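You operate a simulated robot arm through the tools that you are given. There is no shell and no other tool. Be economical: measure what you need, move in short steps, check, and stop when the job is done.

You run a simulated robot arm. Do the job below in one go: nothing can be reset, and whatever is moved stays where it is left.

TASK
Lube the mouth of tube three and bring the expander over it.
Fine: load the brush at the tin, stand it back in its holder, shut the tin. The power stays off.

The check looks at the end state, three seconds after you hand in, the way a careful person would. Anything else that was tipped, shoved, dropped, spilled or broken makes it a failure.

THE ROBOT
A 6-joint arm with a two-finger parallel gripper, fixed in place. Base frame: the origin is at the foot of the arm, x ahead of it, y to its left, z up; the work surface is at about z = 766. Lengths are in mm, angles in rad, forces in N, time in s.
With the tool pointing down near the work surface it reaches from about 260 to 680 mm from the base axis. Its first joint turns from -1.152 to 1.152 rad. Payload 2.9 kg.
The TCP is the grasp point between the finger pads, 30 mm short of the fingertips. In the tool frame z runs along the fingers and y along their closing line. Largest opening 110 mm; finger width 20, thickness 10; the body of the gripper, 48 by 112 mm, starts 55 mm behind the TCP.
Orientation is told as [roll, pitch, yaw] about the base's x, y, z axes, in that order, counted from this pose: with the fingers straight down and closing along the base's y, the tool's x points along the base's -x, its y along +y and its z along -z.

THE INTERFACE
- The arm moves only by the tool drive_tool. Its arguments are lists of equal length, an entry for each row: "travel": the shift along the base's x, y, z in mm, a list of three; "rotation": the turn, a rotation vector about the base's x, y, z in rad, a list of three; "hand": the closure, from 0 (fully open) to 1 (shut). In form: {"travel": [[tx, ty, tz], ...], "rotation": [[rx, ry, rz], ...], "hand": [hand, ...]}. A call has 1 to 20 rows; each row shifts and turns the commanded pose from where the row before left it. Each row takes 0.2 s and may step no farther than 50 mm and 0.15 rad from the row before; otherwise, or with a gripper value out of range, the whole call is refused. Where a pose cannot be reached the arm comes as near as it can. A force on the tool above 60 N (or 10 N above the force at the start of the call, whichever is more), or a blocked arm, ends the call early, and 0.2 s more pass. Each finger travels about 108 mm/s and halts on what it meets, pressing with about 39 N; the grip force reading is that of the motor and also rises with nothing between the fingers. The clock runs only during rows and for 0.2 s after the last one: add rows that do not move to give the fingers time. The reply holds the time, the measured pose of the TCP, the force on the tool along the base axes, the opening and the grip force, in the units named above and with some noise, and new pictures: "views" is both (left out), scene, wrist or none.
- Cameras (640 x 400 px; columns grow to the right, rows downward): "scene" is fixed at [71.2, 428.5, 1381.9]; the picture's right is [-0.82, -0.57, 0.00], its down [-0.35, 0.50, -0.80] and it looks along [0.46, -0.65, -0.61] (base axes); focal length 330 px, centre (320, 200). "wrist" rides on the gripper at [-36, 0, -57] in the tool frame; the picture's right is [0.00, -1.00, 0.00], its down [0.97, 0.00, -0.24] and it looks along [0.24, 0.00, 0.97] (tool axes); focal length 218 px, centre (320, 200). There is no depth. A picture from a camera that has moved, and an enlarged one, comes with that camera's place and axes in the base frame and with its lens.
- close_up(camera, box): a new picture of the part [left, top, right, bottom] of that camera's present view, enlarged. The clock stands still meanwhile.
- close_job(): hands the job in; it is judged then, once.

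Work in short steps. Places have to be worked out from the pictures, the camera data and where the tool is seen: move nearer, look again, correct. Check each grasp and each placing, and mend what went wrong. You have 120 turns and 150 pictures in all, those below and enlarged ones among them. Open the gripper and draw the arm clear of the work before you hand the job in, unless the task says otherwise; then end with one line.

The tools are called after "Emit:" as name(argument=value, ...) on one line, values as JSON. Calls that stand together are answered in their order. drive_tool: Moves the arm, as the interface text tells. Its arguments: {"type":"object","properties":{"travel":{"type":"array","items":{"type":"array","items":{"type":"number"}}},"rotation":{"type":"array","items":{"type":"array","items":{"type":"number"}}},"hand":{"type":"array","items":{"type":"number"}},"views":{"type":"string","enum":["both","scene","wrist","none"]}},"required":["travel","rotation","hand"]} The other tools are called the same way: close_up (camera, box) takes an enlarged picture of a part of a camera's view; close_job () hands the job in.

At the start:

```text
t: 0.0
tcp_pos: [451.3, -79.8, 1147.1]
tcp_rot: [-0.002, -0.001, -0.002]
force: [0.4, -0.3, 0.0]
opening: 110.1
gripper_force: 0.0
```

scene: 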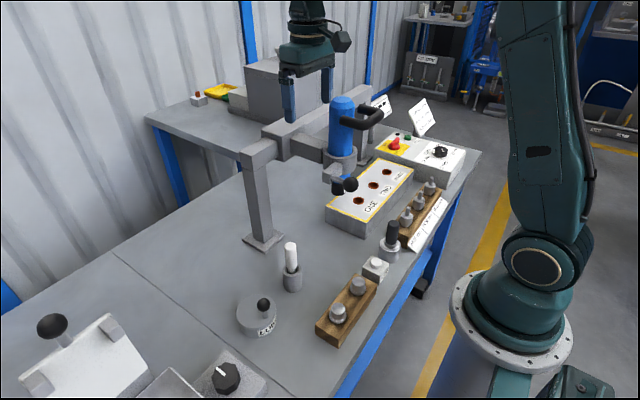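
wrist: 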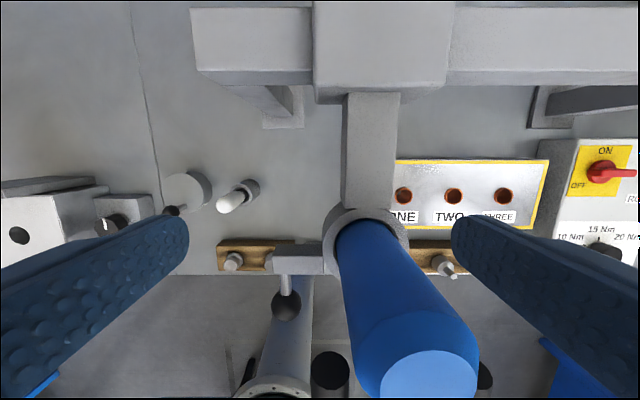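

The scene shows a tube box with three mouths, a blue expander on a gantry, a lube tin with a lid, and a brush in its holder. I'll enlarge the key areas before moving.

Emit:
close_up(camera="scene", box=[220, 220, 400, 350])

Emit:
close_up(camera="scene", box=[300, 80, 480, 250])

Emit:
close_up(camera="wrist", box=[160, 140, 640, 400])

Emit:
close_up(camera="scene", box=[140, 70, 480, 260])

```text
3.08 times, centred on (310, 285) of scene
camera zoom: at [71.2, 428.5, 1381.9], right [-0.82, -0.57, 0.0], down [-0.35, 0.5, -0.8], along [0.46, -0.65, -0.61], focal length 1015 px, centre (351, -62)
```

zoom: 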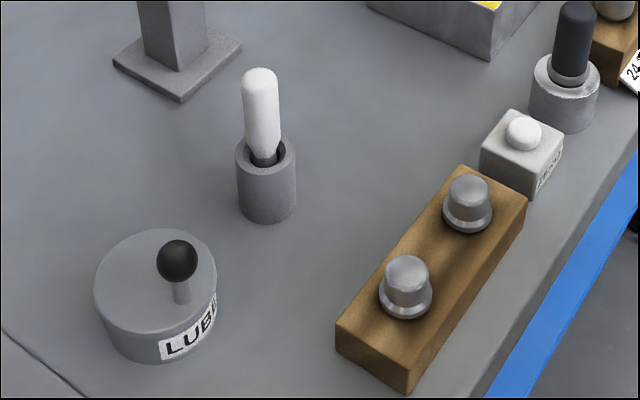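

```text
2.35 times, centred on (390, 165) of scene
camera zoom: at [71.2, 428.5, 1381.9], right [-0.82, -0.57, 0.0], down [-0.35, 0.5, -0.8], along [0.46, -0.65, -0.61], focal length 776 px, centre (155, 282)
```

zoom: 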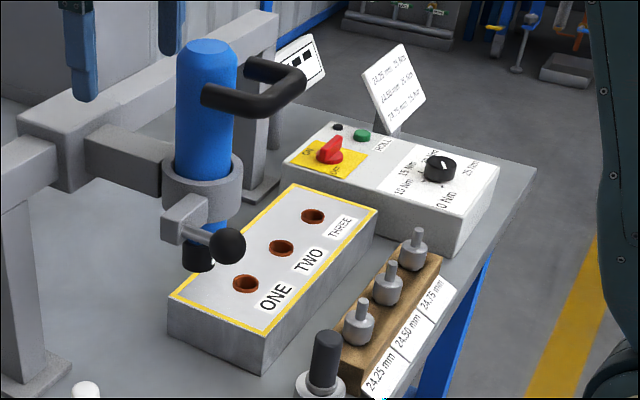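

```text
1.33 times, centred on (400, 270) of wrist
camera zoom: at [488.0, -79.8, 1204.4], right [0.0, -1.0, 0.0], down [-0.97, 0.0, 0.24], along [-0.24, 0.0, -0.97], focal length 291 px, centre (213, 107)
```

zoom: 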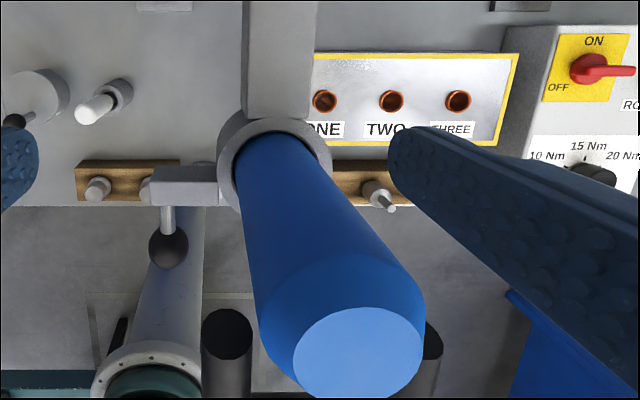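

```text
1.88 times, centred on (310, 165) of scene
camera zoom: at [71.2, 428.5, 1381.9], right [-0.82, -0.57, 0.0], down [-0.35, 0.5, -0.8], along [0.46, -0.65, -0.61], focal length 621 px, centre (339, 266)
```

zoom: 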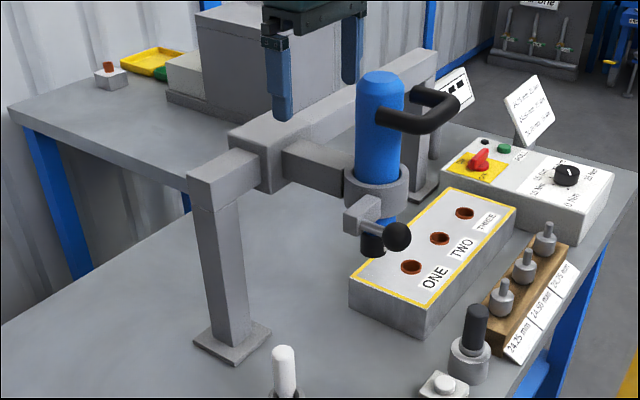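

Estimates: holes at x≈404, y≈-230/-320/-410, z≈820; expander axis at about (404,-118), with its tip around z 918; tin near (392,187); brush near (398,78). I'll raise the arm and move over the tin and brush for a closer look.

Emit:
drive_tool(travel=[[0, 0, 40], [0, 40, 0], [0, 45, 0], [0, 45, 0], [-10, 45, -20], [-10, 30, -40], [-10, 0, -40], [0, 0, 0]], rotation=[[0, 0, 0], [0, 0, 0], [0, 0, 0], [0, 0, 0], [0, 0, 0], [0, 0, 0], [0, 0, 0], [0, 0, 0]], hand=[0, 0, 0, 0, 0, 0, 0, 0])

```text
refused: row 5 steps farther than a row can; nothing moved
```

One step was slightly too long, so I'm splitting it.

Emit:
drive_tool(travel=[[0, 0, 40], [0, 40, 0], [0, 45, 0], [0, 45, 0], [0, 45, 0], [-10, 30, -30], [-10, 0, -40], [0, 0, -30], [0, 0, 0]], rotation=[[0, 0, 0], [0, 0, 0], [0, 0, 0], [0, 0, 0], [0, 0, 0], [0, 0, 0], [0, 0, 0], [0, 0, 0], [0, 0, 0]], hand=[0, 0, 0, 0, 0, 0, 0, 0, 0])

```text
t: 2.0
tcp_pos: [433.5, 125.8, 1086.9]
tcp_rot: [0.002, 0.0, -0.001]
force: [-0.7, 0.5, -0.7]
opening: 110.0
gripper_force: 0.0
camera wrist: at [468.6, 125.4, 1144.3], right [0.0, -1.0, 0.0], down [-0.97, 0.0, 0.24], along [-0.24, 0.0, -0.97], focal length 218 px, centre (320, 200)
```

scene: 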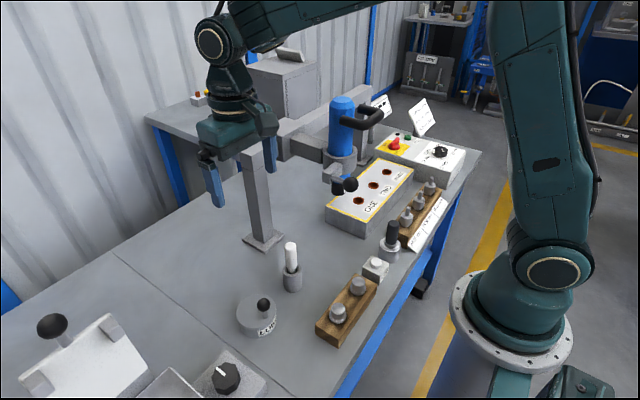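
wrist: 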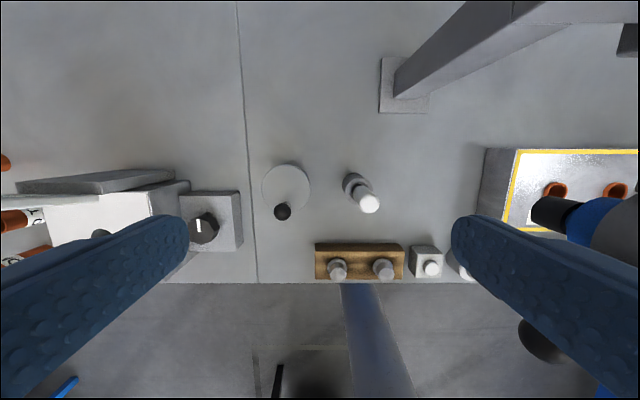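

The tin and brush are in clear view. I'll enlarge them, along with the expander end.

Emit:
close_up(camera="wrist", box=[240, 145, 480, 295])

Emit:
close_up(camera="scene", box=[310, 85, 450, 215])

Emit:
close_up(camera="scene", box=[0, 300, 280, 400])

```text
2.67 times, centred on (360, 220) of wrist
camera zoom: at [468.6, 125.4, 1144.3], right [0.0, -1.0, 0.0], down [-0.97, 0.0, 0.24], along [-0.24, 0.0, -0.97], focal length 582 px, centre (213, 147)
```

zoom: 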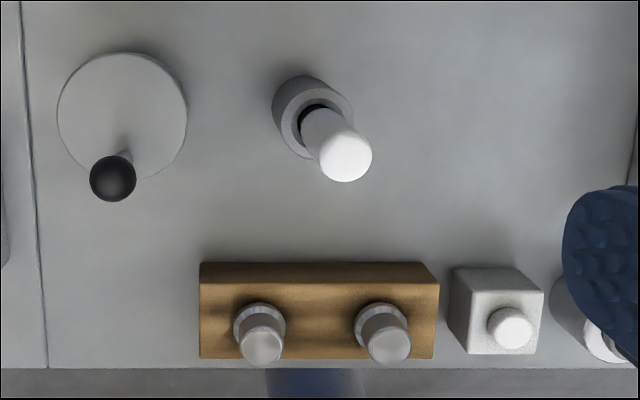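

```text
3.08 times, centred on (380, 150) of scene
camera zoom: at [71.2, 428.5, 1381.9], right [-0.82, -0.57, 0.0], down [-0.35, 0.5, -0.8], along [0.46, -0.65, -0.61], focal length 1015 px, centre (135, 354)
```

zoom: 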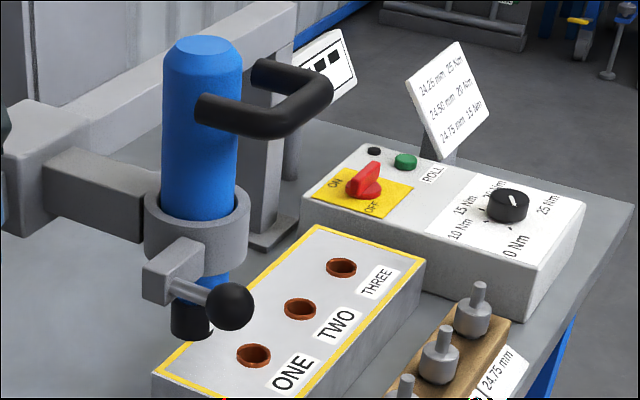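

```text
2.29 times, centred on (140, 350) of scene
camera zoom: at [71.2, 428.5, 1381.9], right [-0.82, -0.57, 0.0], down [-0.35, 0.5, -0.8], along [0.46, -0.65, -0.61], focal length 754 px, centre (731, -143)
```

zoom: 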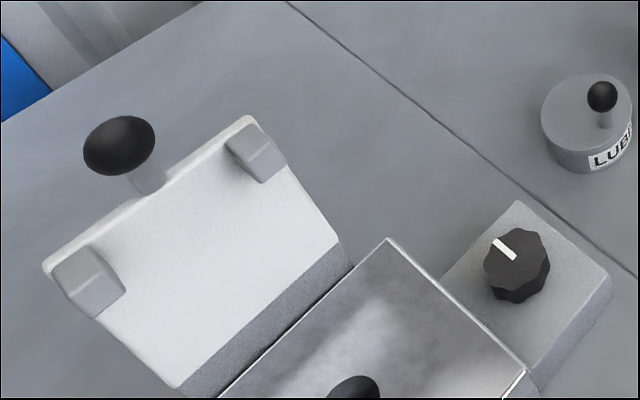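

The lube knob is at about (377,181,842), and the lid centre at about (402,181,798). I'll take finer views of the tin, and of the brush in its holder.

Emit:
close_up(camera="scene", box=[225, 285, 295, 345])

Emit:
close_up(camera="scene", box=[265, 230, 325, 300])

Emit:
close_up(camera="scene", box=[315, 150, 375, 205])

```text
6.67 times, centred on (260, 315) of scene
camera zoom: at [71.2, 428.5, 1381.9], right [-0.82, -0.57, 0.0], down [-0.35, 0.5, -0.8], along [0.46, -0.65, -0.61], focal length 2199 px, centre (720, -567)
```

zoom: 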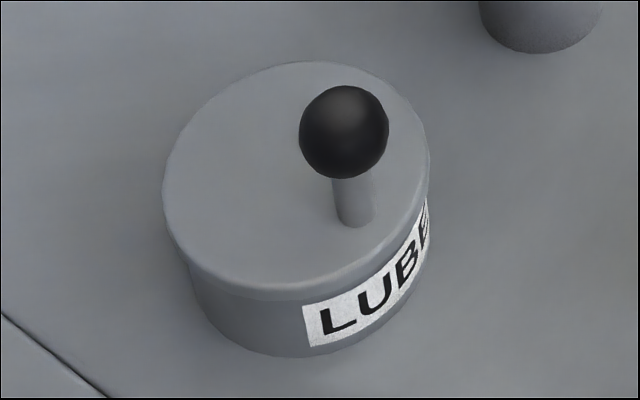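

```text
5.71 times, centred on (295, 265) of scene
camera zoom: at [71.2, 428.5, 1381.9], right [-0.82, -0.57, 0.0], down [-0.35, 0.5, -0.8], along [0.46, -0.65, -0.61], focal length 1885 px, centre (463, -171)
```

zoom: 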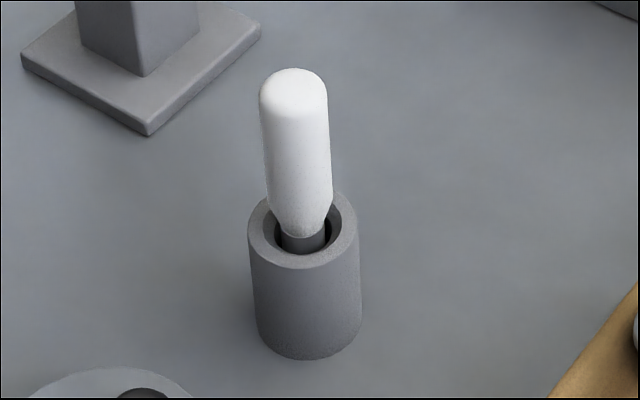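

```text
7.27 times, centred on (345, 178) of scene
camera zoom: at [71.2, 428.5, 1381.9], right [-0.82, -0.57, 0.0], down [-0.35, 0.5, -0.8], along [0.46, -0.65, -0.61], focal length 2399 px, centre (138, 364)
```

zoom: 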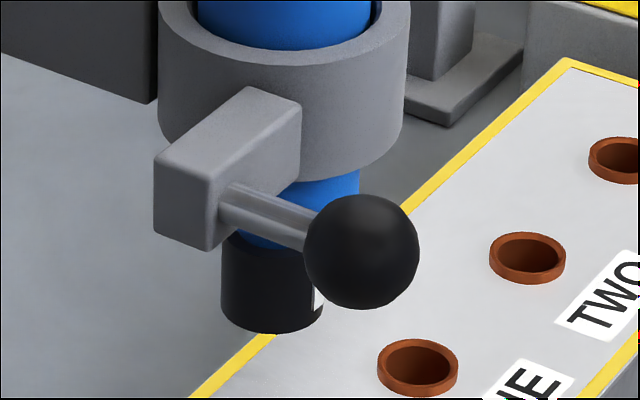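

The tin lid sits above a body with an off-centre knob on the side facing the robot, so it may be hinged on the far side. I'll come down above the knob and look.

Emit:
drive_tool(travel=[[-25, 25, -30], [-25, 25, -30], [-7, 5, -40], [0, 0, -37], [0, 0, 0]], rotation=[[0, 0, 0], [0, 0, 0], [0, 0, 0], [0, 0, 0], [0, 0, 0]], hand=[0, 0, 0, 0, 0])

```text
t: 3.2
tcp_pos: [375.8, 179.0, 951.0]
tcp_rot: [-0.001, 0.0, 0.0]
force: [-0.2, -0.2, -0.8]
opening: 110.2
gripper_force: 0.1
camera wrist: at [412.7, 179.0, 1007.0], right [0.0, -1.0, 0.0], down [-0.97, 0.0, 0.24], along [-0.24, 0.0, -0.97], focal length 218 px, centre (320, 200)
```

scene: 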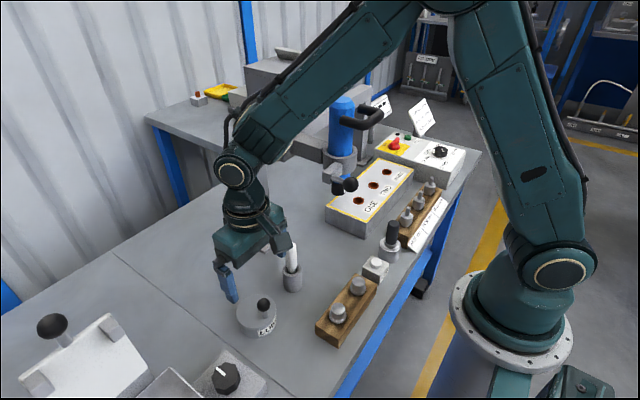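
wrist: 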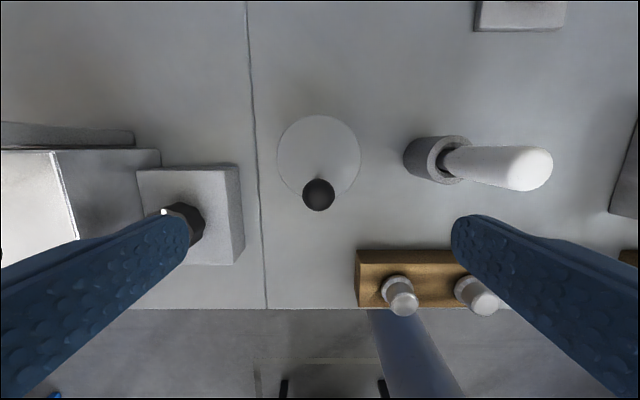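

The knob sits under the TCP to within about 1 mm. I'll partly close the fingers, descend to z≈842 and grip it.

Emit:
drive_tool(travel=[[0, 0, 0], [0, 1, -40], [0, 0, -40], [0, 0, -27], [0, 0, 0], [0, 0, 0], [0, 0, 0]], rotation=[[0, 0, 0], [0, 0, 0], [0, 0, 0], [0, 0, 0], [0, 0, 0], [0, 0, 0], [0, 0, 0]], hand=[0.45, 0.45, 0.45, 0.45, 0.45, 1, 1])

Emit:
close_up(camera="scene", box=[200, 240, 320, 350])

```text
t: 4.8
tcp_pos: [376.6, 180.7, 843.2]
tcp_rot: [-0.004, 0.0, -0.004]
force: [1.8, -23.1, -1.3]
opening: 25.3
gripper_force: 44.3
camera wrist: at [413.0, 180.3, 900.8], right [0.0, -1.0, 0.01], down [-0.97, 0.01, 0.24], along [-0.24, 0.0, -0.97], focal length 218 px, centre (320, 200)
```

scene: 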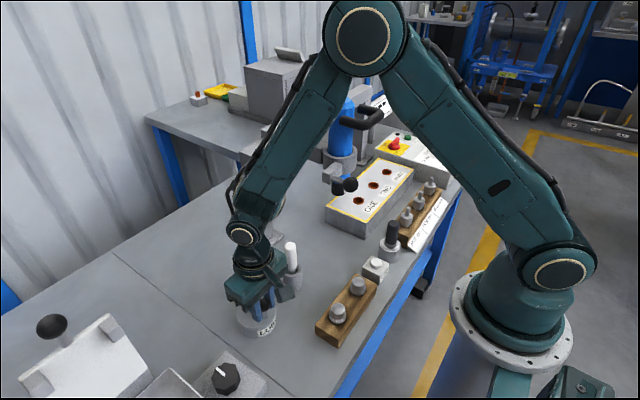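
wrist: 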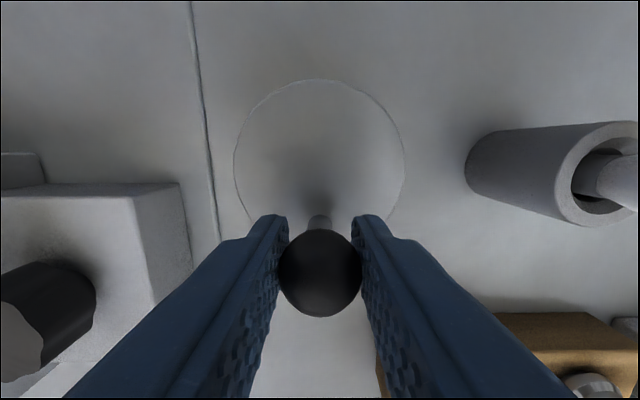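

```text
3.64 times, centred on (260, 295) of scene
camera zoom: at [71.3, 428.0, 1382.1], right [-0.82, -0.57, 0.0], down [-0.35, 0.5, -0.8], along [0.46, -0.65, -0.61], focal length 1199 px, centre (538, -146)
```

zoom: 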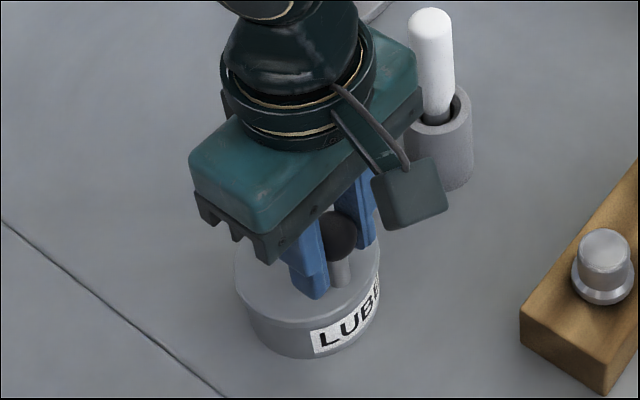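

The knob is gripped (opening 25.3), with a side load of about -23 N in y. I'll ease -1 mm in y and try a small 4 mm lift to see how the lid moves.

Emit:
drive_tool(travel=[[0, -1, 0], [0, 0, 2], [0, 0, 2], [0, 0, 0]], rotation=[[0, 0, 0], [0, 0, 0], [0, 0, 0], [0, 0, 0]], hand=[1, 1, 1, 1], views="none")

Emit:
close_up(camera="scene", box=[200, 240, 320, 350])

```text
t: 5.8
tcp_pos: [375.9, 181.0, 847.1]
tcp_rot: [-0.003, -0.003, -0.001]
force: [17.2, -12.4, -18.5]
opening: 25.2
gripper_force: 45.3
```

```text
3.64 times, centred on (260, 295) of scene
camera zoom: at [71.9, 428.3, 1382.0], right [-0.82, -0.57, 0.0], down [-0.35, 0.5, -0.8], along [0.46, -0.65, -0.61], focal length 1199 px, centre (538, -146)
```

zoom: 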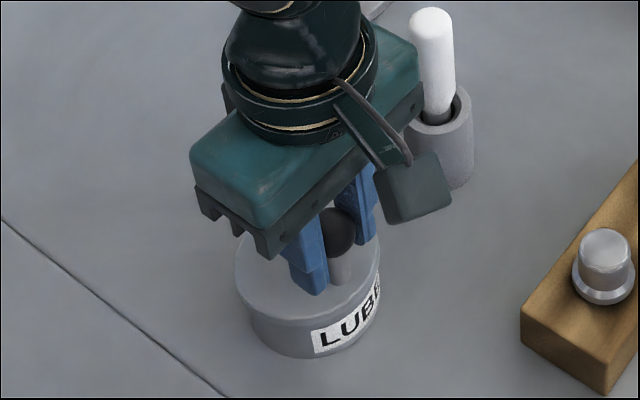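

The reaction (+x, -z) fits a hinge on the far (+x) side. I'll follow that arc about (440, z 797) for the first 20°.

Emit:
drive_tool(travel=[[4, 0, 0], [5, 0, 6], [5, 0, 4.3], [5.4, 0, 4.3], [0, 0, 0]], rotation=[[0, 0, 0], [0, 0, 0], [0, 0, 0], [0, 0, 0], [0, 0, 0]], hand=[1, 1, 1, 1, 1], views="wrist")

Emit:
close_up(camera="scene", box=[200, 240, 320, 350])

```text
t: 7.0
tcp_pos: [390.9, 180.6, 861.7]
tcp_rot: [-0.001, 0.007, 0.002]
force: [-18.5, -1.1, 0.4]
opening: 24.9
gripper_force: 44.9
camera wrist: at [428.2, 180.2, 919.0], right [0.0, -1.0, 0.0], down [-0.97, 0.0, 0.25], along [-0.25, 0.0, -0.97], focal length 218 px, centre (320, 200)
```

wrist: 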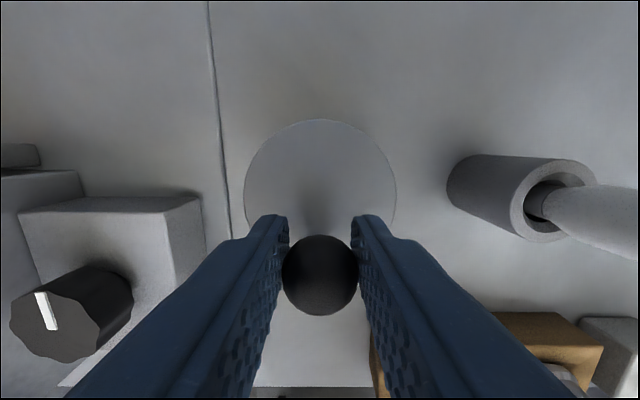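

```text
3.64 times, centred on (260, 295) of scene
camera zoom: at [70.8, 428.5, 1382.0], right [-0.82, -0.57, 0.0], down [-0.35, 0.5, -0.8], along [0.46, -0.65, -0.61], focal length 1199 px, centre (538, -146)
```

zoom: 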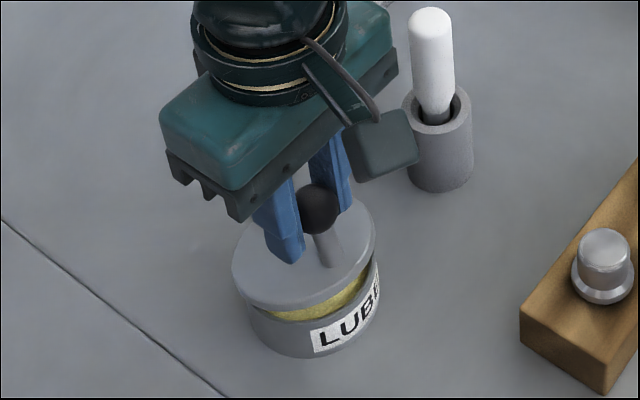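

The lid swings on a far-side hinge and shows yellow lube inside. The reaction is -18 N in x, so I refit the hinge to about (443, 805) and continue from there.

Emit:
drive_tool(travel=[[-4, 0, 0], [5, 0, 4.2], [5.4, 0, 3.9], [5.8, 0, 3.3], [5.9, 0, 3.0], [6.2, 0, 2.2], [6.4, 0, 1.9], [0, 0, 0]], rotation=[[0, 0, 0], [0, 0, 0], [0, 0, 0], [0, 0, 0], [0, 0, 0], [0, 0, 0], [0, 0, 0], [0, 0, 0]], hand=[1, 1, 1, 1, 1, 1, 1, 1], views="none")

Emit:
close_up(camera="scene", box=[180, 220, 320, 350])

```text
t: 8.8
tcp_pos: [425.5, 179.3, 881.2]
tcp_rot: [0.002, -0.003, 0.0]
force: [0.3, 0.0, 1.1]
opening: 0.0
gripper_force: 38.0
```

```text
3.08 times, centred on (250, 285) of scene
camera zoom: at [71.2, 428.5, 1381.9], right [-0.82, -0.57, 0.0], down [-0.35, 0.5, -0.8], along [0.46, -0.65, -0.61], focal length 1015 px, centre (535, -62)
```

zoom: 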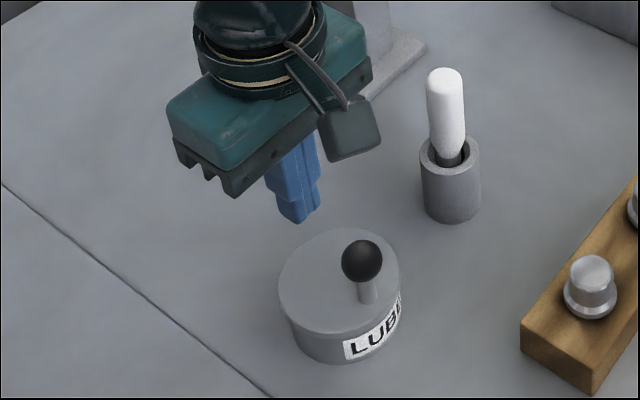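

The ball slipped out of the bottom of the pads and the lid fell shut, with nothing else disturbed. I'll regrip a little deeper (TCP about 4 mm below the ball centre) and tilt the tool along with the lid.

Emit:
drive_tool(travel=[[0, 0, 30], [-30, 0, 0], [-19, 0, 0], [0, 0.5, -40], [0, 0, -33], [0, 0, 0], [0, 0, 0], [0, 0, 0]], rotation=[[0, 0, 0], [0, 0, 0], [0, 0, 0], [0, 0, 0], [0, 0, 0], [0, 0, 0], [0, 0, 0], [0, 0, 0]], hand=[0.4, 0.4, 0.4, 0.4, 0.4, 1, 1, 1], views="wrist")

```text
t: 10.6
tcp_pos: [375.9, 180.3, 837.5]
tcp_rot: [-0.003, 0.001, -0.001]
force: [1.2, -13.4, -0.8]
opening: 24.9
gripper_force: 44.6
camera wrist: at [412.4, 180.2, 894.2], right [0.0, -1.0, 0.0], down [-0.97, 0.0, 0.24], along [-0.24, 0.0, -0.97], focal length 218 px, centre (320, 200)
```

wrist: 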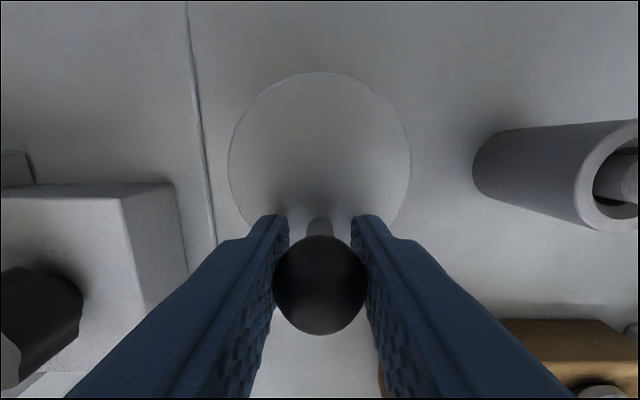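

The ball is now 6 mm above the TCP and well centred. I'll swing the first 20° with the tool turning along with the lid.

Emit:
drive_tool(travel=[[3.0, 0, 4.3], [3.3, 0, 4.2], [3.5, 0, 3.9], [3.8, 0, 3.6], [4.1, 0, 3.4], [0, 0, 0]], rotation=[[0, 0.07, 0], [0, 0.07, 0], [0, 0.07, 0], [0, 0.07, 0], [0, 0.07, 0], [0, 0, 0]], hand=[1, 1, 1, 1, 1, 1], views="wrist")

Emit:
close_up(camera="scene", box=[180, 220, 320, 350])

```text
t: 12.0
tcp_pos: [394.6, 182.0, 857.9]
tcp_rot: [0.0, 0.348, -0.001]
force: [-3.4, -22.7, 14.6]
opening: 25.0
gripper_force: 45.3
camera wrist: at [447.3, 180.1, 899.0], right [0.0, -1.0, 0.0], down [-0.83, 0.0, 0.56], along [-0.56, 0.0, -0.83], focal length 218 px, centre (320, 200)
```

wrist: 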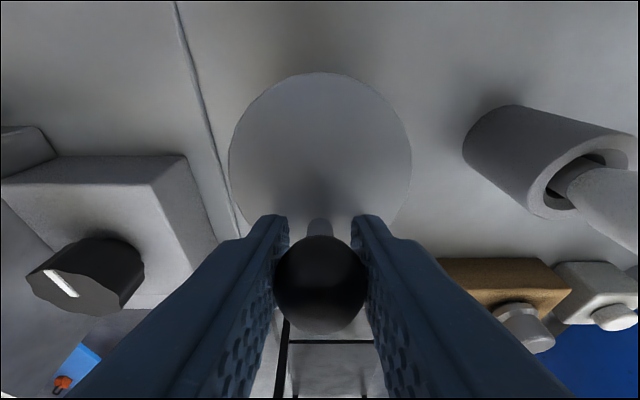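

```text
3.08 times, centred on (250, 285) of scene
camera zoom: at [71.0, 427.9, 1382.2], right [-0.82, -0.57, 0.0], down [-0.35, 0.5, -0.8], along [0.46, -0.65, -0.61], focal length 1015 px, centre (535, -62)
```

zoom: 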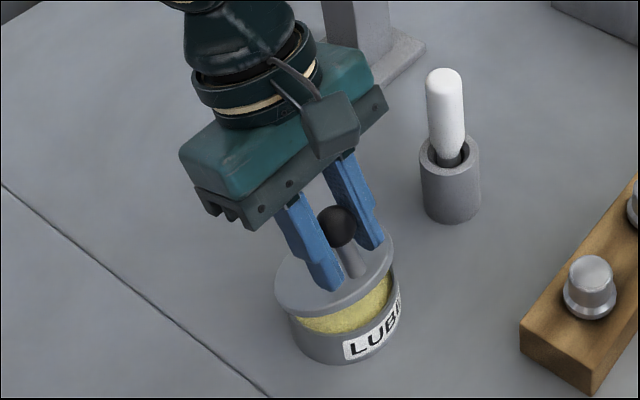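

The lid follows rigidly and forces are moderate. I'll continue to about 44°, easing y by -1.

Emit:
drive_tool(travel=[[4.3, -0.5, 3.1], [4.5, -0.5, 2.8], [4.7, 0, 2.4], [4.8, 0, 2.1], [5.0, 0, 1.8], [5.1, 0, 1.4], [0, 0, 0]], rotation=[[0, 0.07, 0], [0, 0.07, 0], [0, 0.07, 0], [0, 0.07, 0], [0, 0.07, 0], [0, 0.07, 0], [0, 0, 0]], hand=[1, 1, 1, 1, 1, 1, 1], views="scene")

```text
t: 13.6
tcp_pos: [413.0, 180.7, 868.9]
tcp_rot: [0.004, 0.67, -0.006]
force: [9.7, -45.0, 9.8]
opening: 25.0
gripper_force: 45.0
out of reach, approached as far as the arm can: row 5, 6
```

scene: 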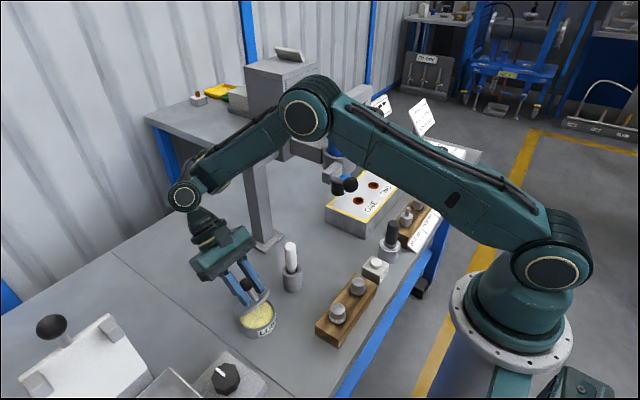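

The wrist reached its tilt limit at about 0.67 rad. I'll back the tilt command off and ease y to find the commanded state before going on.

Emit:
drive_tool(travel=[[0, -1, 0], [0, -0.5, 0]], rotation=[[0, -0.1, 0], [0, -0.05, 0]], hand=[1, 1], views="wrist")

Emit:
close_up(camera="scene", box=[180, 220, 320, 350])

```text
t: 14.2
tcp_pos: [410.7, 181.4, 867.1]
tcp_rot: [0.008, 0.528, -0.007]
force: [-10.0, -36.1, -13.8]
opening: 25.1
gripper_force: 45.6
camera wrist: at [470.3, 179.5, 898.7], right [-0.01, -1.0, -0.01], down [-0.72, 0.0, 0.7], along [-0.7, 0.01, -0.72], focal length 218 px, centre (320, 200)
```

wrist: 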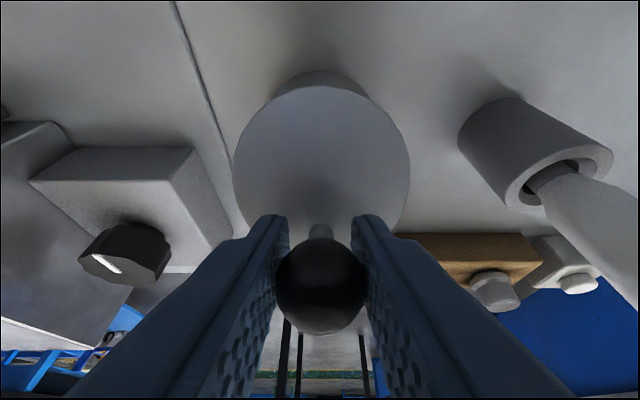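

```text
3.08 times, centred on (250, 285) of scene
camera zoom: at [71.2, 427.7, 1382.2], right [-0.82, -0.57, 0.0], down [-0.35, 0.5, -0.8], along [0.46, -0.65, -0.61], focal length 1015 px, centre (535, -62)
```

zoom: 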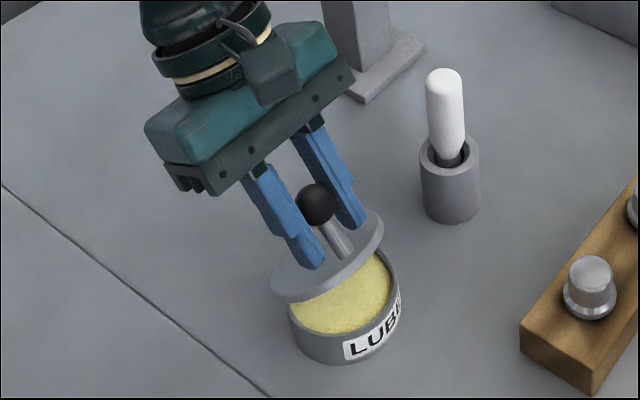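

The ball turns freely in the pads, so the grip is fine. I'll shift y by -2 to probe the side force.

Emit:
drive_tool(travel=[[0, -1, 0], [0, -1, 0], [0, 0, 0]], rotation=[[0, 0, 0], [0, 0, 0], [0, 0, 0]], hand=[1, 1, 1], views="none")

```text
t: 15.0
tcp_pos: [411.2, 180.3, 869.7]
tcp_rot: [0.013, 0.522, -0.001]
force: [-7.5, -29.0, -16.4]
opening: 25.1
gripper_force: 45.3
```

Going -y reduces the load. I'll go on along the ball's arc to about 55°, easing tilt off and y a little more.

Emit:
drive_tool(travel=[[5.5, -1, 1.5], [5.6, -1, 1.1], [5.7, 0, 0.8], [5.8, 0, 0.4], [5.8, 0, 0], [0, 0, 0]], rotation=[[0, -0.03, 0], [0, -0.03, 0], [0, -0.03, 0], [0, -0.03, 0], [0, -0.03, 0], [0, 0, 0]], hand=[1, 1, 1, 1, 1, 1], views="wrist")

Emit:
close_up(camera="scene", box=[180, 220, 320, 350])

```text
t: 16.4
tcp_pos: [442.7, 179.1, 873.2]
tcp_rot: [0.015, 0.362, -0.003]
force: [0.2, 0.8, 0.3]
opening: 0.0
gripper_force: 38.2
camera wrist: at [496.6, 178.6, 914.3], right [-0.01, -1.0, -0.01], down [-0.82, 0.0, 0.57], along [-0.57, 0.02, -0.82], focal length 218 px, centre (320, 200)
```

wrist: 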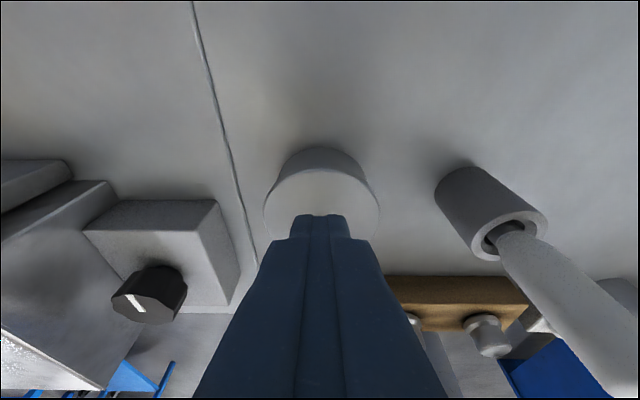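

```text
3.08 times, centred on (250, 285) of scene
camera zoom: at [71.2, 428.5, 1381.9], right [-0.82, -0.57, 0.0], down [-0.35, 0.5, -0.8], along [0.46, -0.65, -0.61], focal length 1015 px, centre (535, -62)
```

zoom: 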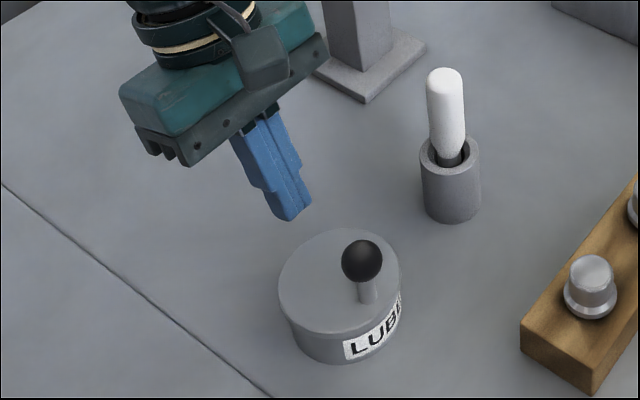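

It slipped again because the side load unbalanced the pads and the twist added to it. I'll start the grip tilted the other way (p≈-0.9), so the lid can turn rigidly with the tool over a much larger angle, and centre y better. First I'll test that tilt in free space.

Emit:
drive_tool(travel=[[0, 0, 40], [-10, 0, 30], [-15, 0, 0], [-15, 0, 0], [-15, 0, 0], [-12, 0, 0], [0, 0, 0], [0, 0, 0], [0, 0, 0], [0, 0, 0], [0, 0, 0]], rotation=[[0, -0.14, 0], [0, -0.14, 0], [0, -0.14, 0], [0, -0.14, 0], [0, -0.14, 0], [0, -0.14, 0], [0, -0.14, 0], [0, -0.14, 0], [0, -0.14, 0], [0, 0, 0], [0, 0, 0]], hand=[0.4, 0.4, 0.4, 0.4, 0.4, 0.4, 0.4, 0.4, 0.4, 0.4, 0.4])

```text
t: 18.8
tcp_pos: [373.2, 179.5, 944.0]
tcp_rot: [0.018, -0.894, -0.002]
force: [-0.3, 0.2, -0.2]
opening: 66.4
gripper_force: 0.0
camera wrist: at [352.2, 178.8, 1006.6], right [0.01, -1.0, -0.01], down [-0.79, 0.0, -0.61], along [0.61, 0.02, -0.79], focal length 218 px, centre (320, 200)
```

scene: 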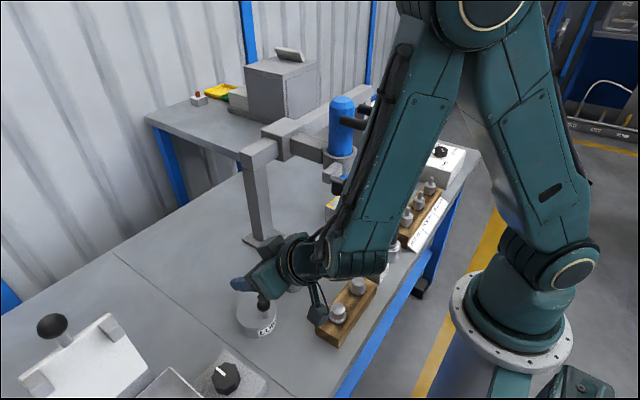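
wrist: 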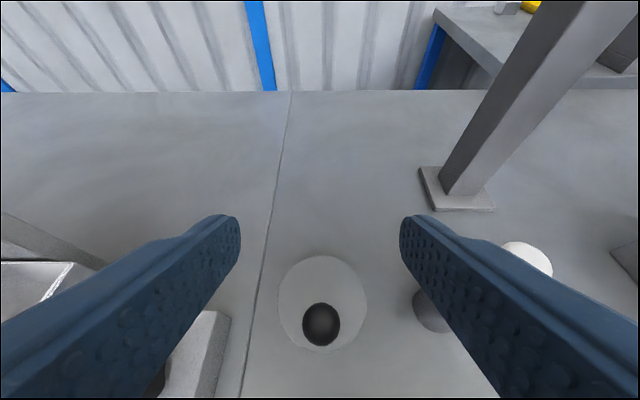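

Tilt -0.9 is reachable, and the bracket under the gripper should clear the wooden block (which ends at y≈133). I'll take out the small roll, back off, and slide in along the tool axis onto the ball at about (376,180,843).

Emit:
drive_tool(travel=[[-20, 0, -33], [-20, 0, -34], [0, 0, 0]], rotation=[[-0.018, 0, 0], [0, 0, 0], [0, 0, 0]], hand=[0.4, 0.4, 0.4])

Emit:
close_up(camera="scene", box=[180, 200, 400, 350])

```text
t: 19.6
tcp_pos: [333.2, 179.3, 874.6]
tcp_rot: [-0.012, -0.894, 0.023]
force: [-0.5, 0.2, -0.4]
opening: 66.3
gripper_force: 0.1
camera wrist: at [312.3, 180.7, 937.4], right [0.01, -1.0, 0.01], down [-0.8, -0.01, -0.61], along [0.61, 0.0, -0.8], focal length 218 px, centre (320, 200)
```

scene: 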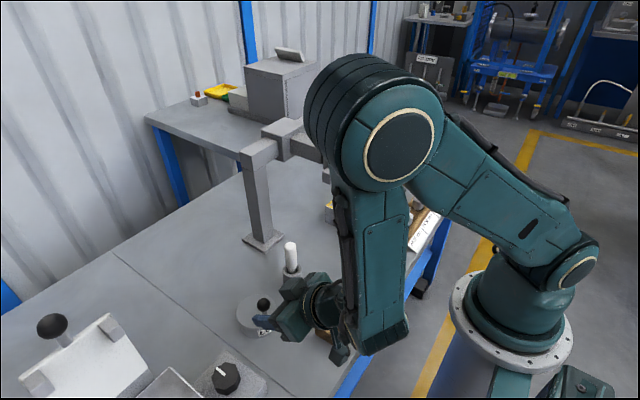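
wrist: 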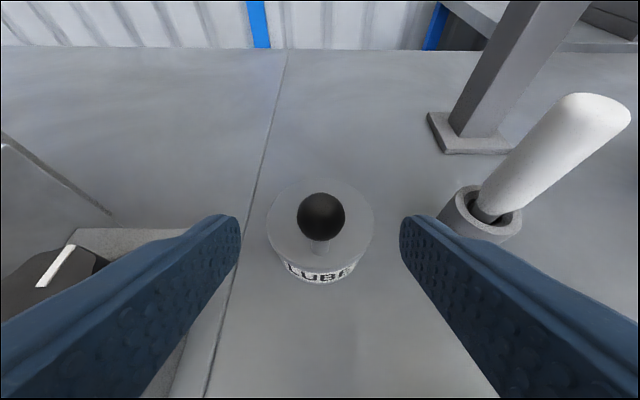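

```text
2.67 times, centred on (290, 275) of scene
camera zoom: at [71.2, 428.5, 1381.9], right [-0.82, -0.57, 0.0], down [-0.35, 0.5, -0.8], along [0.46, -0.65, -0.61], focal length 880 px, centre (400, 0)
```

zoom: 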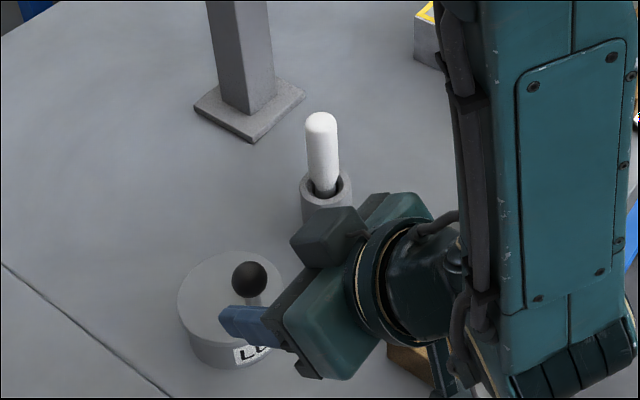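

The ball is centred ahead (x≈374, y≈180). I'll correct the tiny yaw and roll and advance along the tool axis in two steps.

Emit:
drive_tool(travel=[[12, 0.3, -9], [12, 0.2, -9], [0, 0, 0]], rotation=[[0.01, 0, -0.023], [0, 0, 0], [0, 0, 0]], hand=[0.4, 0.4, 0.4])

Emit:
close_up(camera="scene", box=[230, 230, 450, 380])

```text
t: 20.4
tcp_pos: [357.1, 181.1, 857.5]
tcp_rot: [0.006, -0.894, -0.016]
force: [0.6, 0.0, -0.5]
opening: 66.3
gripper_force: 0.1
camera wrist: at [335.9, 181.1, 920.7], right [-0.01, -1.0, 0.0], down [-0.8, 0.01, -0.61], along [0.61, -0.01, -0.8], focal length 218 px, centre (320, 200)
```

scene: 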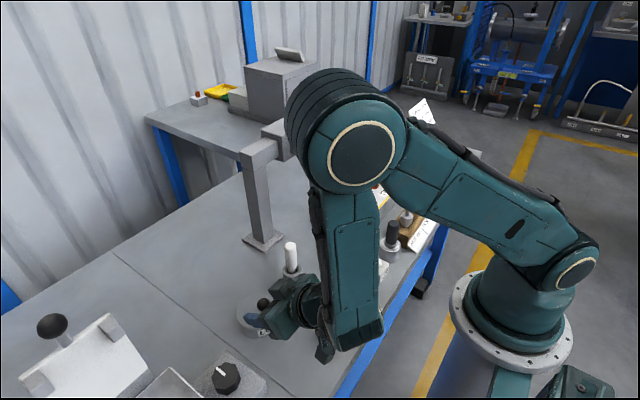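
wrist: 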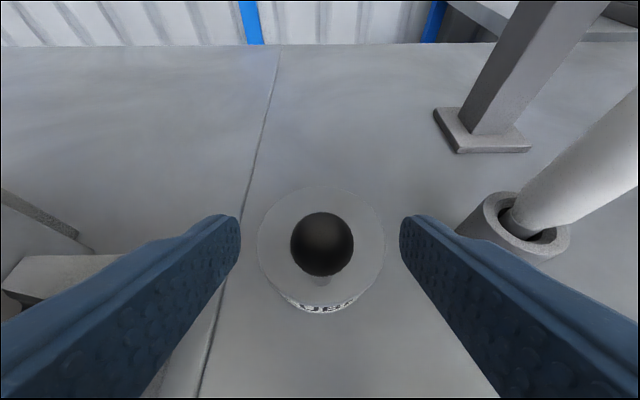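

```text
2.67 times, centred on (340, 305) of scene
camera zoom: at [71.2, 428.5, 1381.9], right [-0.82, -0.57, 0.0], down [-0.35, 0.5, -0.8], along [0.46, -0.65, -0.61], focal length 880 px, centre (267, -80)
```

zoom: 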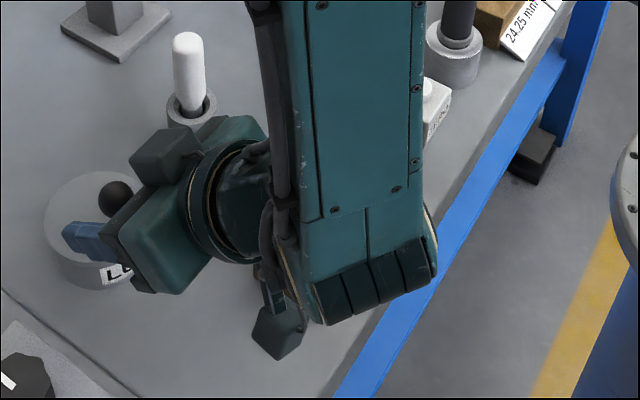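

Everything clears: the wrist bend is near z 960. The ball reads as about (374.5,179.8,843), so I'll make the final advance and close.

Emit:
drive_tool(travel=[[10, -1.2, -8.5], [11, 0, -9], [0, 0, 0], [0, 0, 0], [0, 0, 0]], rotation=[[0, 0, 0.014], [0, 0, 0], [0, 0, 0], [0, 0, 0], [0, 0, 0]], hand=[0.4, 0.4, 1, 1, 1], views="wrist")

```text
t: 21.6
tcp_pos: [378.3, 179.6, 839.7]
tcp_rot: [0.009, -0.895, -0.003]
force: [0.9, 10.1, -1.9]
opening: 24.8
gripper_force: 45.3
camera wrist: at [357.0, 179.7, 903.5], right [0.0, -1.0, -0.01], down [-0.79, 0.0, -0.61], along [0.61, 0.01, -0.79], focal length 218 px, centre (320, 200)
```

wrist: 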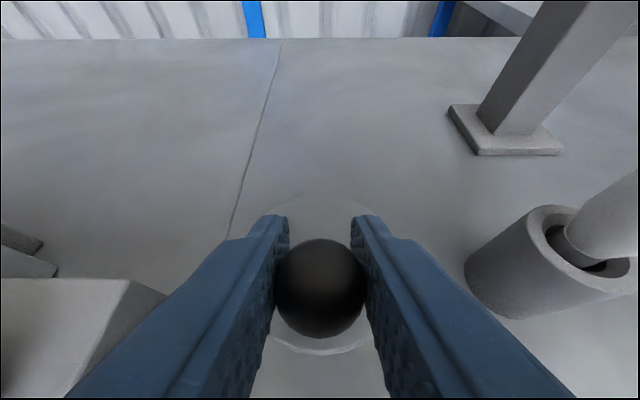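

The ball is centred with only 10 N of side load. I'll start the rigid swing for the first 24° about hinge (441,797).

Emit:
drive_tool(travel=[[3.14, 0.5, 4.28], [3.43, 0, 4.05], [3.71, 0, 3.8], [3.96, 0, 3.53], [4.2, 0, 3.25], [4.42, 0, 2.95], [0, 0, 0]], rotation=[[0, 0.07, 0], [0, 0.07, 0], [0, 0.07, 0], [0, 0.07, 0], [0, 0.07, 0], [0, 0.07, 0], [0, 0, 0]], hand=[1, 1, 1, 1, 1, 1, 1], views="wrist")

```text
t: 23.2
tcp_pos: [401.1, 179.8, 862.4]
tcp_rot: [0.005, -0.472, -0.002]
force: [-4.1, 4.9, 6.3]
opening: 24.8
gripper_force: 44.7
camera wrist: at [407.8, 179.9, 929.7], right [0.0, -1.0, 0.0], down [-0.97, 0.0, -0.23], along [0.23, 0.0, -0.97], focal length 218 px, centre (320, 200)
```

wrist: 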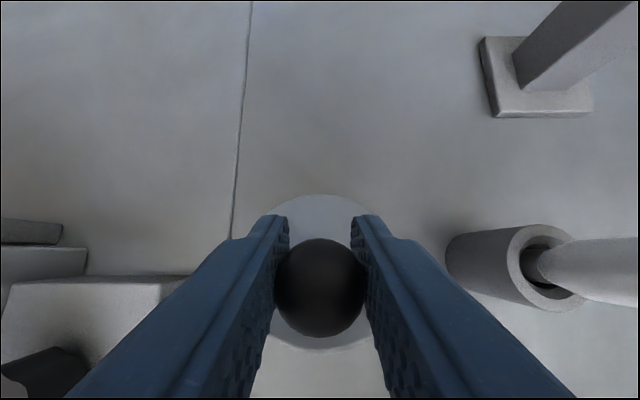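

Forces are tiny and the lid moves rigidly with the tool. I'll take the next 32°.

Emit:
drive_tool(travel=[[4.61, 0, 2.63], [4.78, 0, 2.3], [4.93, 0, 1.96], [5.06, 0, 1.61], [5.16, 0, 1.26], [5.23, 0, 0.89], [5.28, 0, 0.53], [5.31, 0, 0.16], [0, 0, 0]], rotation=[[0, 0.07, 0], [0, 0.07, 0], [0, 0.07, 0], [0, 0.07, 0], [0, 0.07, 0], [0, 0.07, 0], [0, 0.07, 0], [0, 0.07, 0], [0, 0, 0]], hand=[1, 1, 1, 1, 1, 1, 1, 1, 1], views="wrist")

```text
t: 25.2
tcp_pos: [442.9, 180.1, 874.6]
tcp_rot: [0.007, 0.085, 0.0]
force: [-3.7, 6.7, 28.3]
opening: 25.1
gripper_force: 44.8
camera wrist: at [483.1, 179.9, 928.3], right [0.0, -1.0, 0.0], down [-0.95, 0.0, 0.32], along [-0.32, 0.0, -0.95], focal length 218 px, centre (320, 200)
```

wrist: 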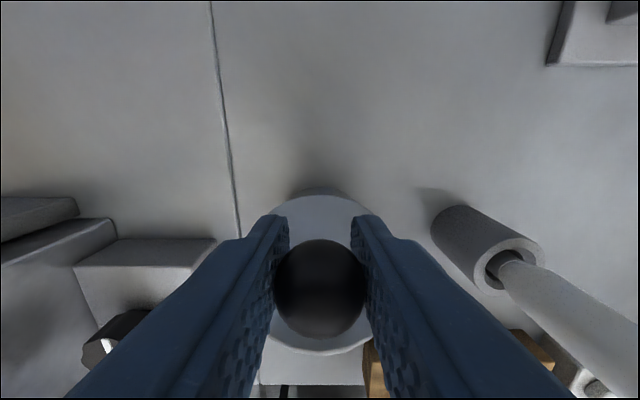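

56° open. The +28 N in z means I'm slightly low, so I'll add 2 mm and continue another 28°.

Emit:
drive_tool(travel=[[5.31, 0, 0.8], [5.28, 0, 0.5], [5.22, 0, -0.3], [5.14, 0, -1.0], [5.04, 0, -1.6], [4.91, 0, -2.02], [0, 0, 0]], rotation=[[0, 0.07, 0], [0, 0.07, 0], [0, 0.07, 0], [0, 0.07, 0], [0, 0.07, 0], [0, 0.07, 0], [0, 0, 0]], hand=[1, 1, 1, 1, 1, 1, 1], views="wrist")

Emit:
close_up(camera="scene", box=[160, 200, 320, 350])

```text
t: 26.8
tcp_pos: [473.9, 179.5, 869.0]
tcp_rot: [0.005, 0.506, -0.002]
force: [3.2, 12.2, -13.9]
opening: 24.9
gripper_force: 44.8
camera wrist: at [532.7, 179.7, 901.0], right [0.0, -1.0, 0.0], down [-0.73, 0.0, 0.68], along [-0.68, 0.0, -0.73], focal length 218 px, centre (320, 200)
```

wrist: 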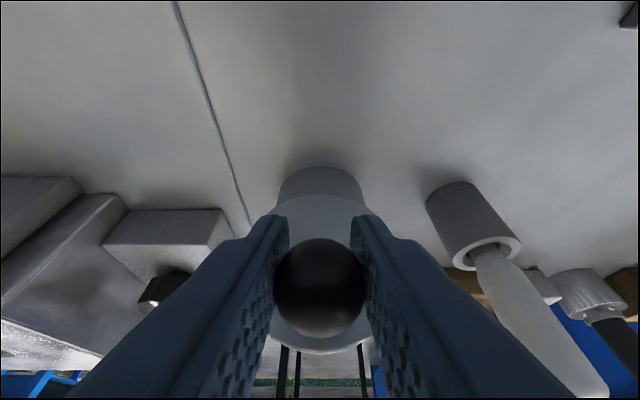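

```text
2.67 times, centred on (240, 275) of scene
camera zoom: at [71.5, 428.9, 1381.8], right [-0.82, -0.57, 0.0], down [-0.35, 0.5, -0.8], along [0.46, -0.65, -0.61], focal length 880 px, centre (533, 0)
```

zoom: 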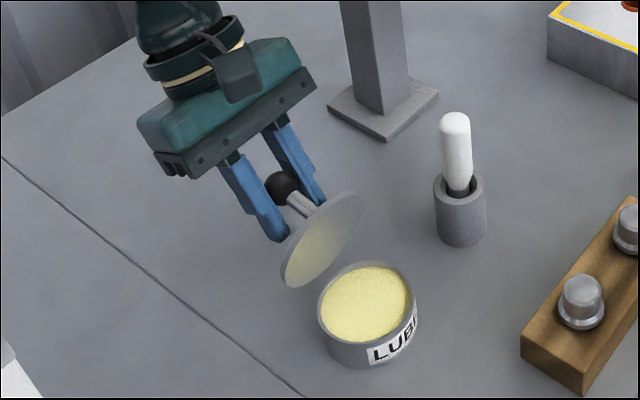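

80° open, and the lube is exposed. I'll push on about 20° more, with little extra tilt so the ball turns slightly in the pads.

Emit:
drive_tool(travel=[[4.76, 0, -2.8], [4.58, 0, -3.0], [4.38, 0, -3.2], [4.16, 0, -3.4], [3.93, 0, -3.6], [0, 0, 0]], rotation=[[0, 0.04, 0], [0, 0.02, 0], [0, 0, 0], [0, 0, 0], [0, 0, 0], [0, 0, 0]], hand=[1, 1, 1, 1, 1, 1], views="none")

Emit:
close_up(camera="scene", box=[160, 200, 320, 350])

```text
t: 27.3
tcp_pos: [475.0, 180.2, 867.8]
tcp_rot: [0.031, 0.53, 0.024]
force: [-3.4, 8.4, 1.8]
opening: 24.9
gripper_force: 45.1
out of reach, approached as far as the arm can: row 1, 2
stopped in row 2: the force on the tool passed its limit (the readings are from after the stop); the commanded pose is now the measured one
```

```text
2.67 times, centred on (240, 275) of scene
camera zoom: at [71.2, 428.7, 1381.9], right [-0.82, -0.57, 0.0], down [-0.35, 0.5, -0.8], along [0.46, -0.65, -0.61], focal length 880 px, centre (533, 0)
```

zoom: 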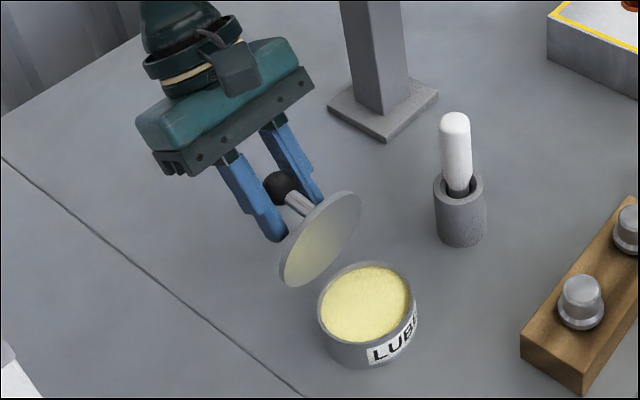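

The tilt limit here is about 0.53. I'll clear the small roll and yaw and ease the tilt back while following the arc.

Emit:
drive_tool(travel=[[0, 0, 0], [3.6, 0, -1.9], [3.5, 0, -2.1], [3.4, 0, -2.3], [3.3, 0, -2.5], [3.2, 0, -2.7], [0, 0, 0]], rotation=[[-0.028, 0, -0.022], [0, -0.03, 0], [0, -0.03, 0], [0, -0.03, 0], [0, -0.03, 0], [0, -0.03, 0], [0, 0, 0]], hand=[1, 1, 1, 1, 1, 1, 1], views="wrist")

Emit:
close_up(camera="scene", box=[160, 200, 320, 350])

```text
t: 28.9
tcp_pos: [492.4, 178.2, 856.3]
tcp_rot: [-0.002, 0.378, -0.019]
force: [0.6, 0.3, -0.2]
opening: 0.1
gripper_force: 38.0
camera wrist: at [547.4, 177.2, 895.8], right [-0.02, -1.0, 0.0], down [-0.81, 0.02, 0.58], along [-0.58, 0.01, -0.81], focal length 218 px, centre (320, 200)
```

wrist: 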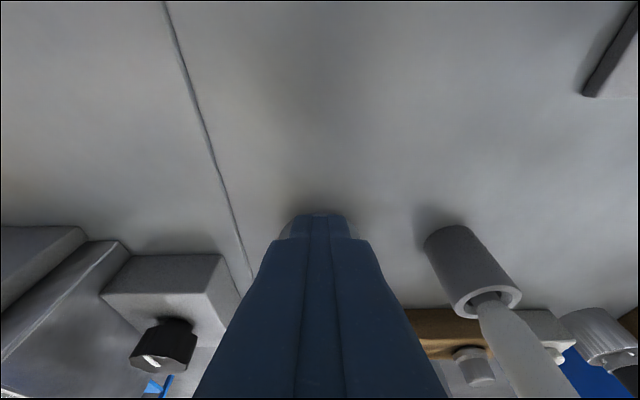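

```text
2.67 times, centred on (240, 275) of scene
camera zoom: at [71.2, 428.5, 1381.9], right [-0.82, -0.57, 0.0], down [-0.35, 0.5, -0.8], along [0.46, -0.65, -0.61], focal length 880 px, centre (533, 0)
```

zoom: 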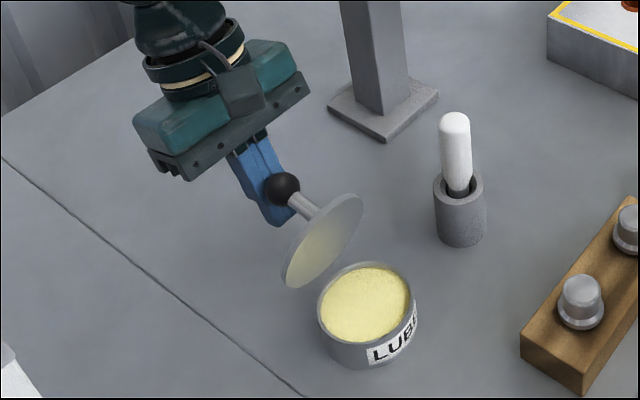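

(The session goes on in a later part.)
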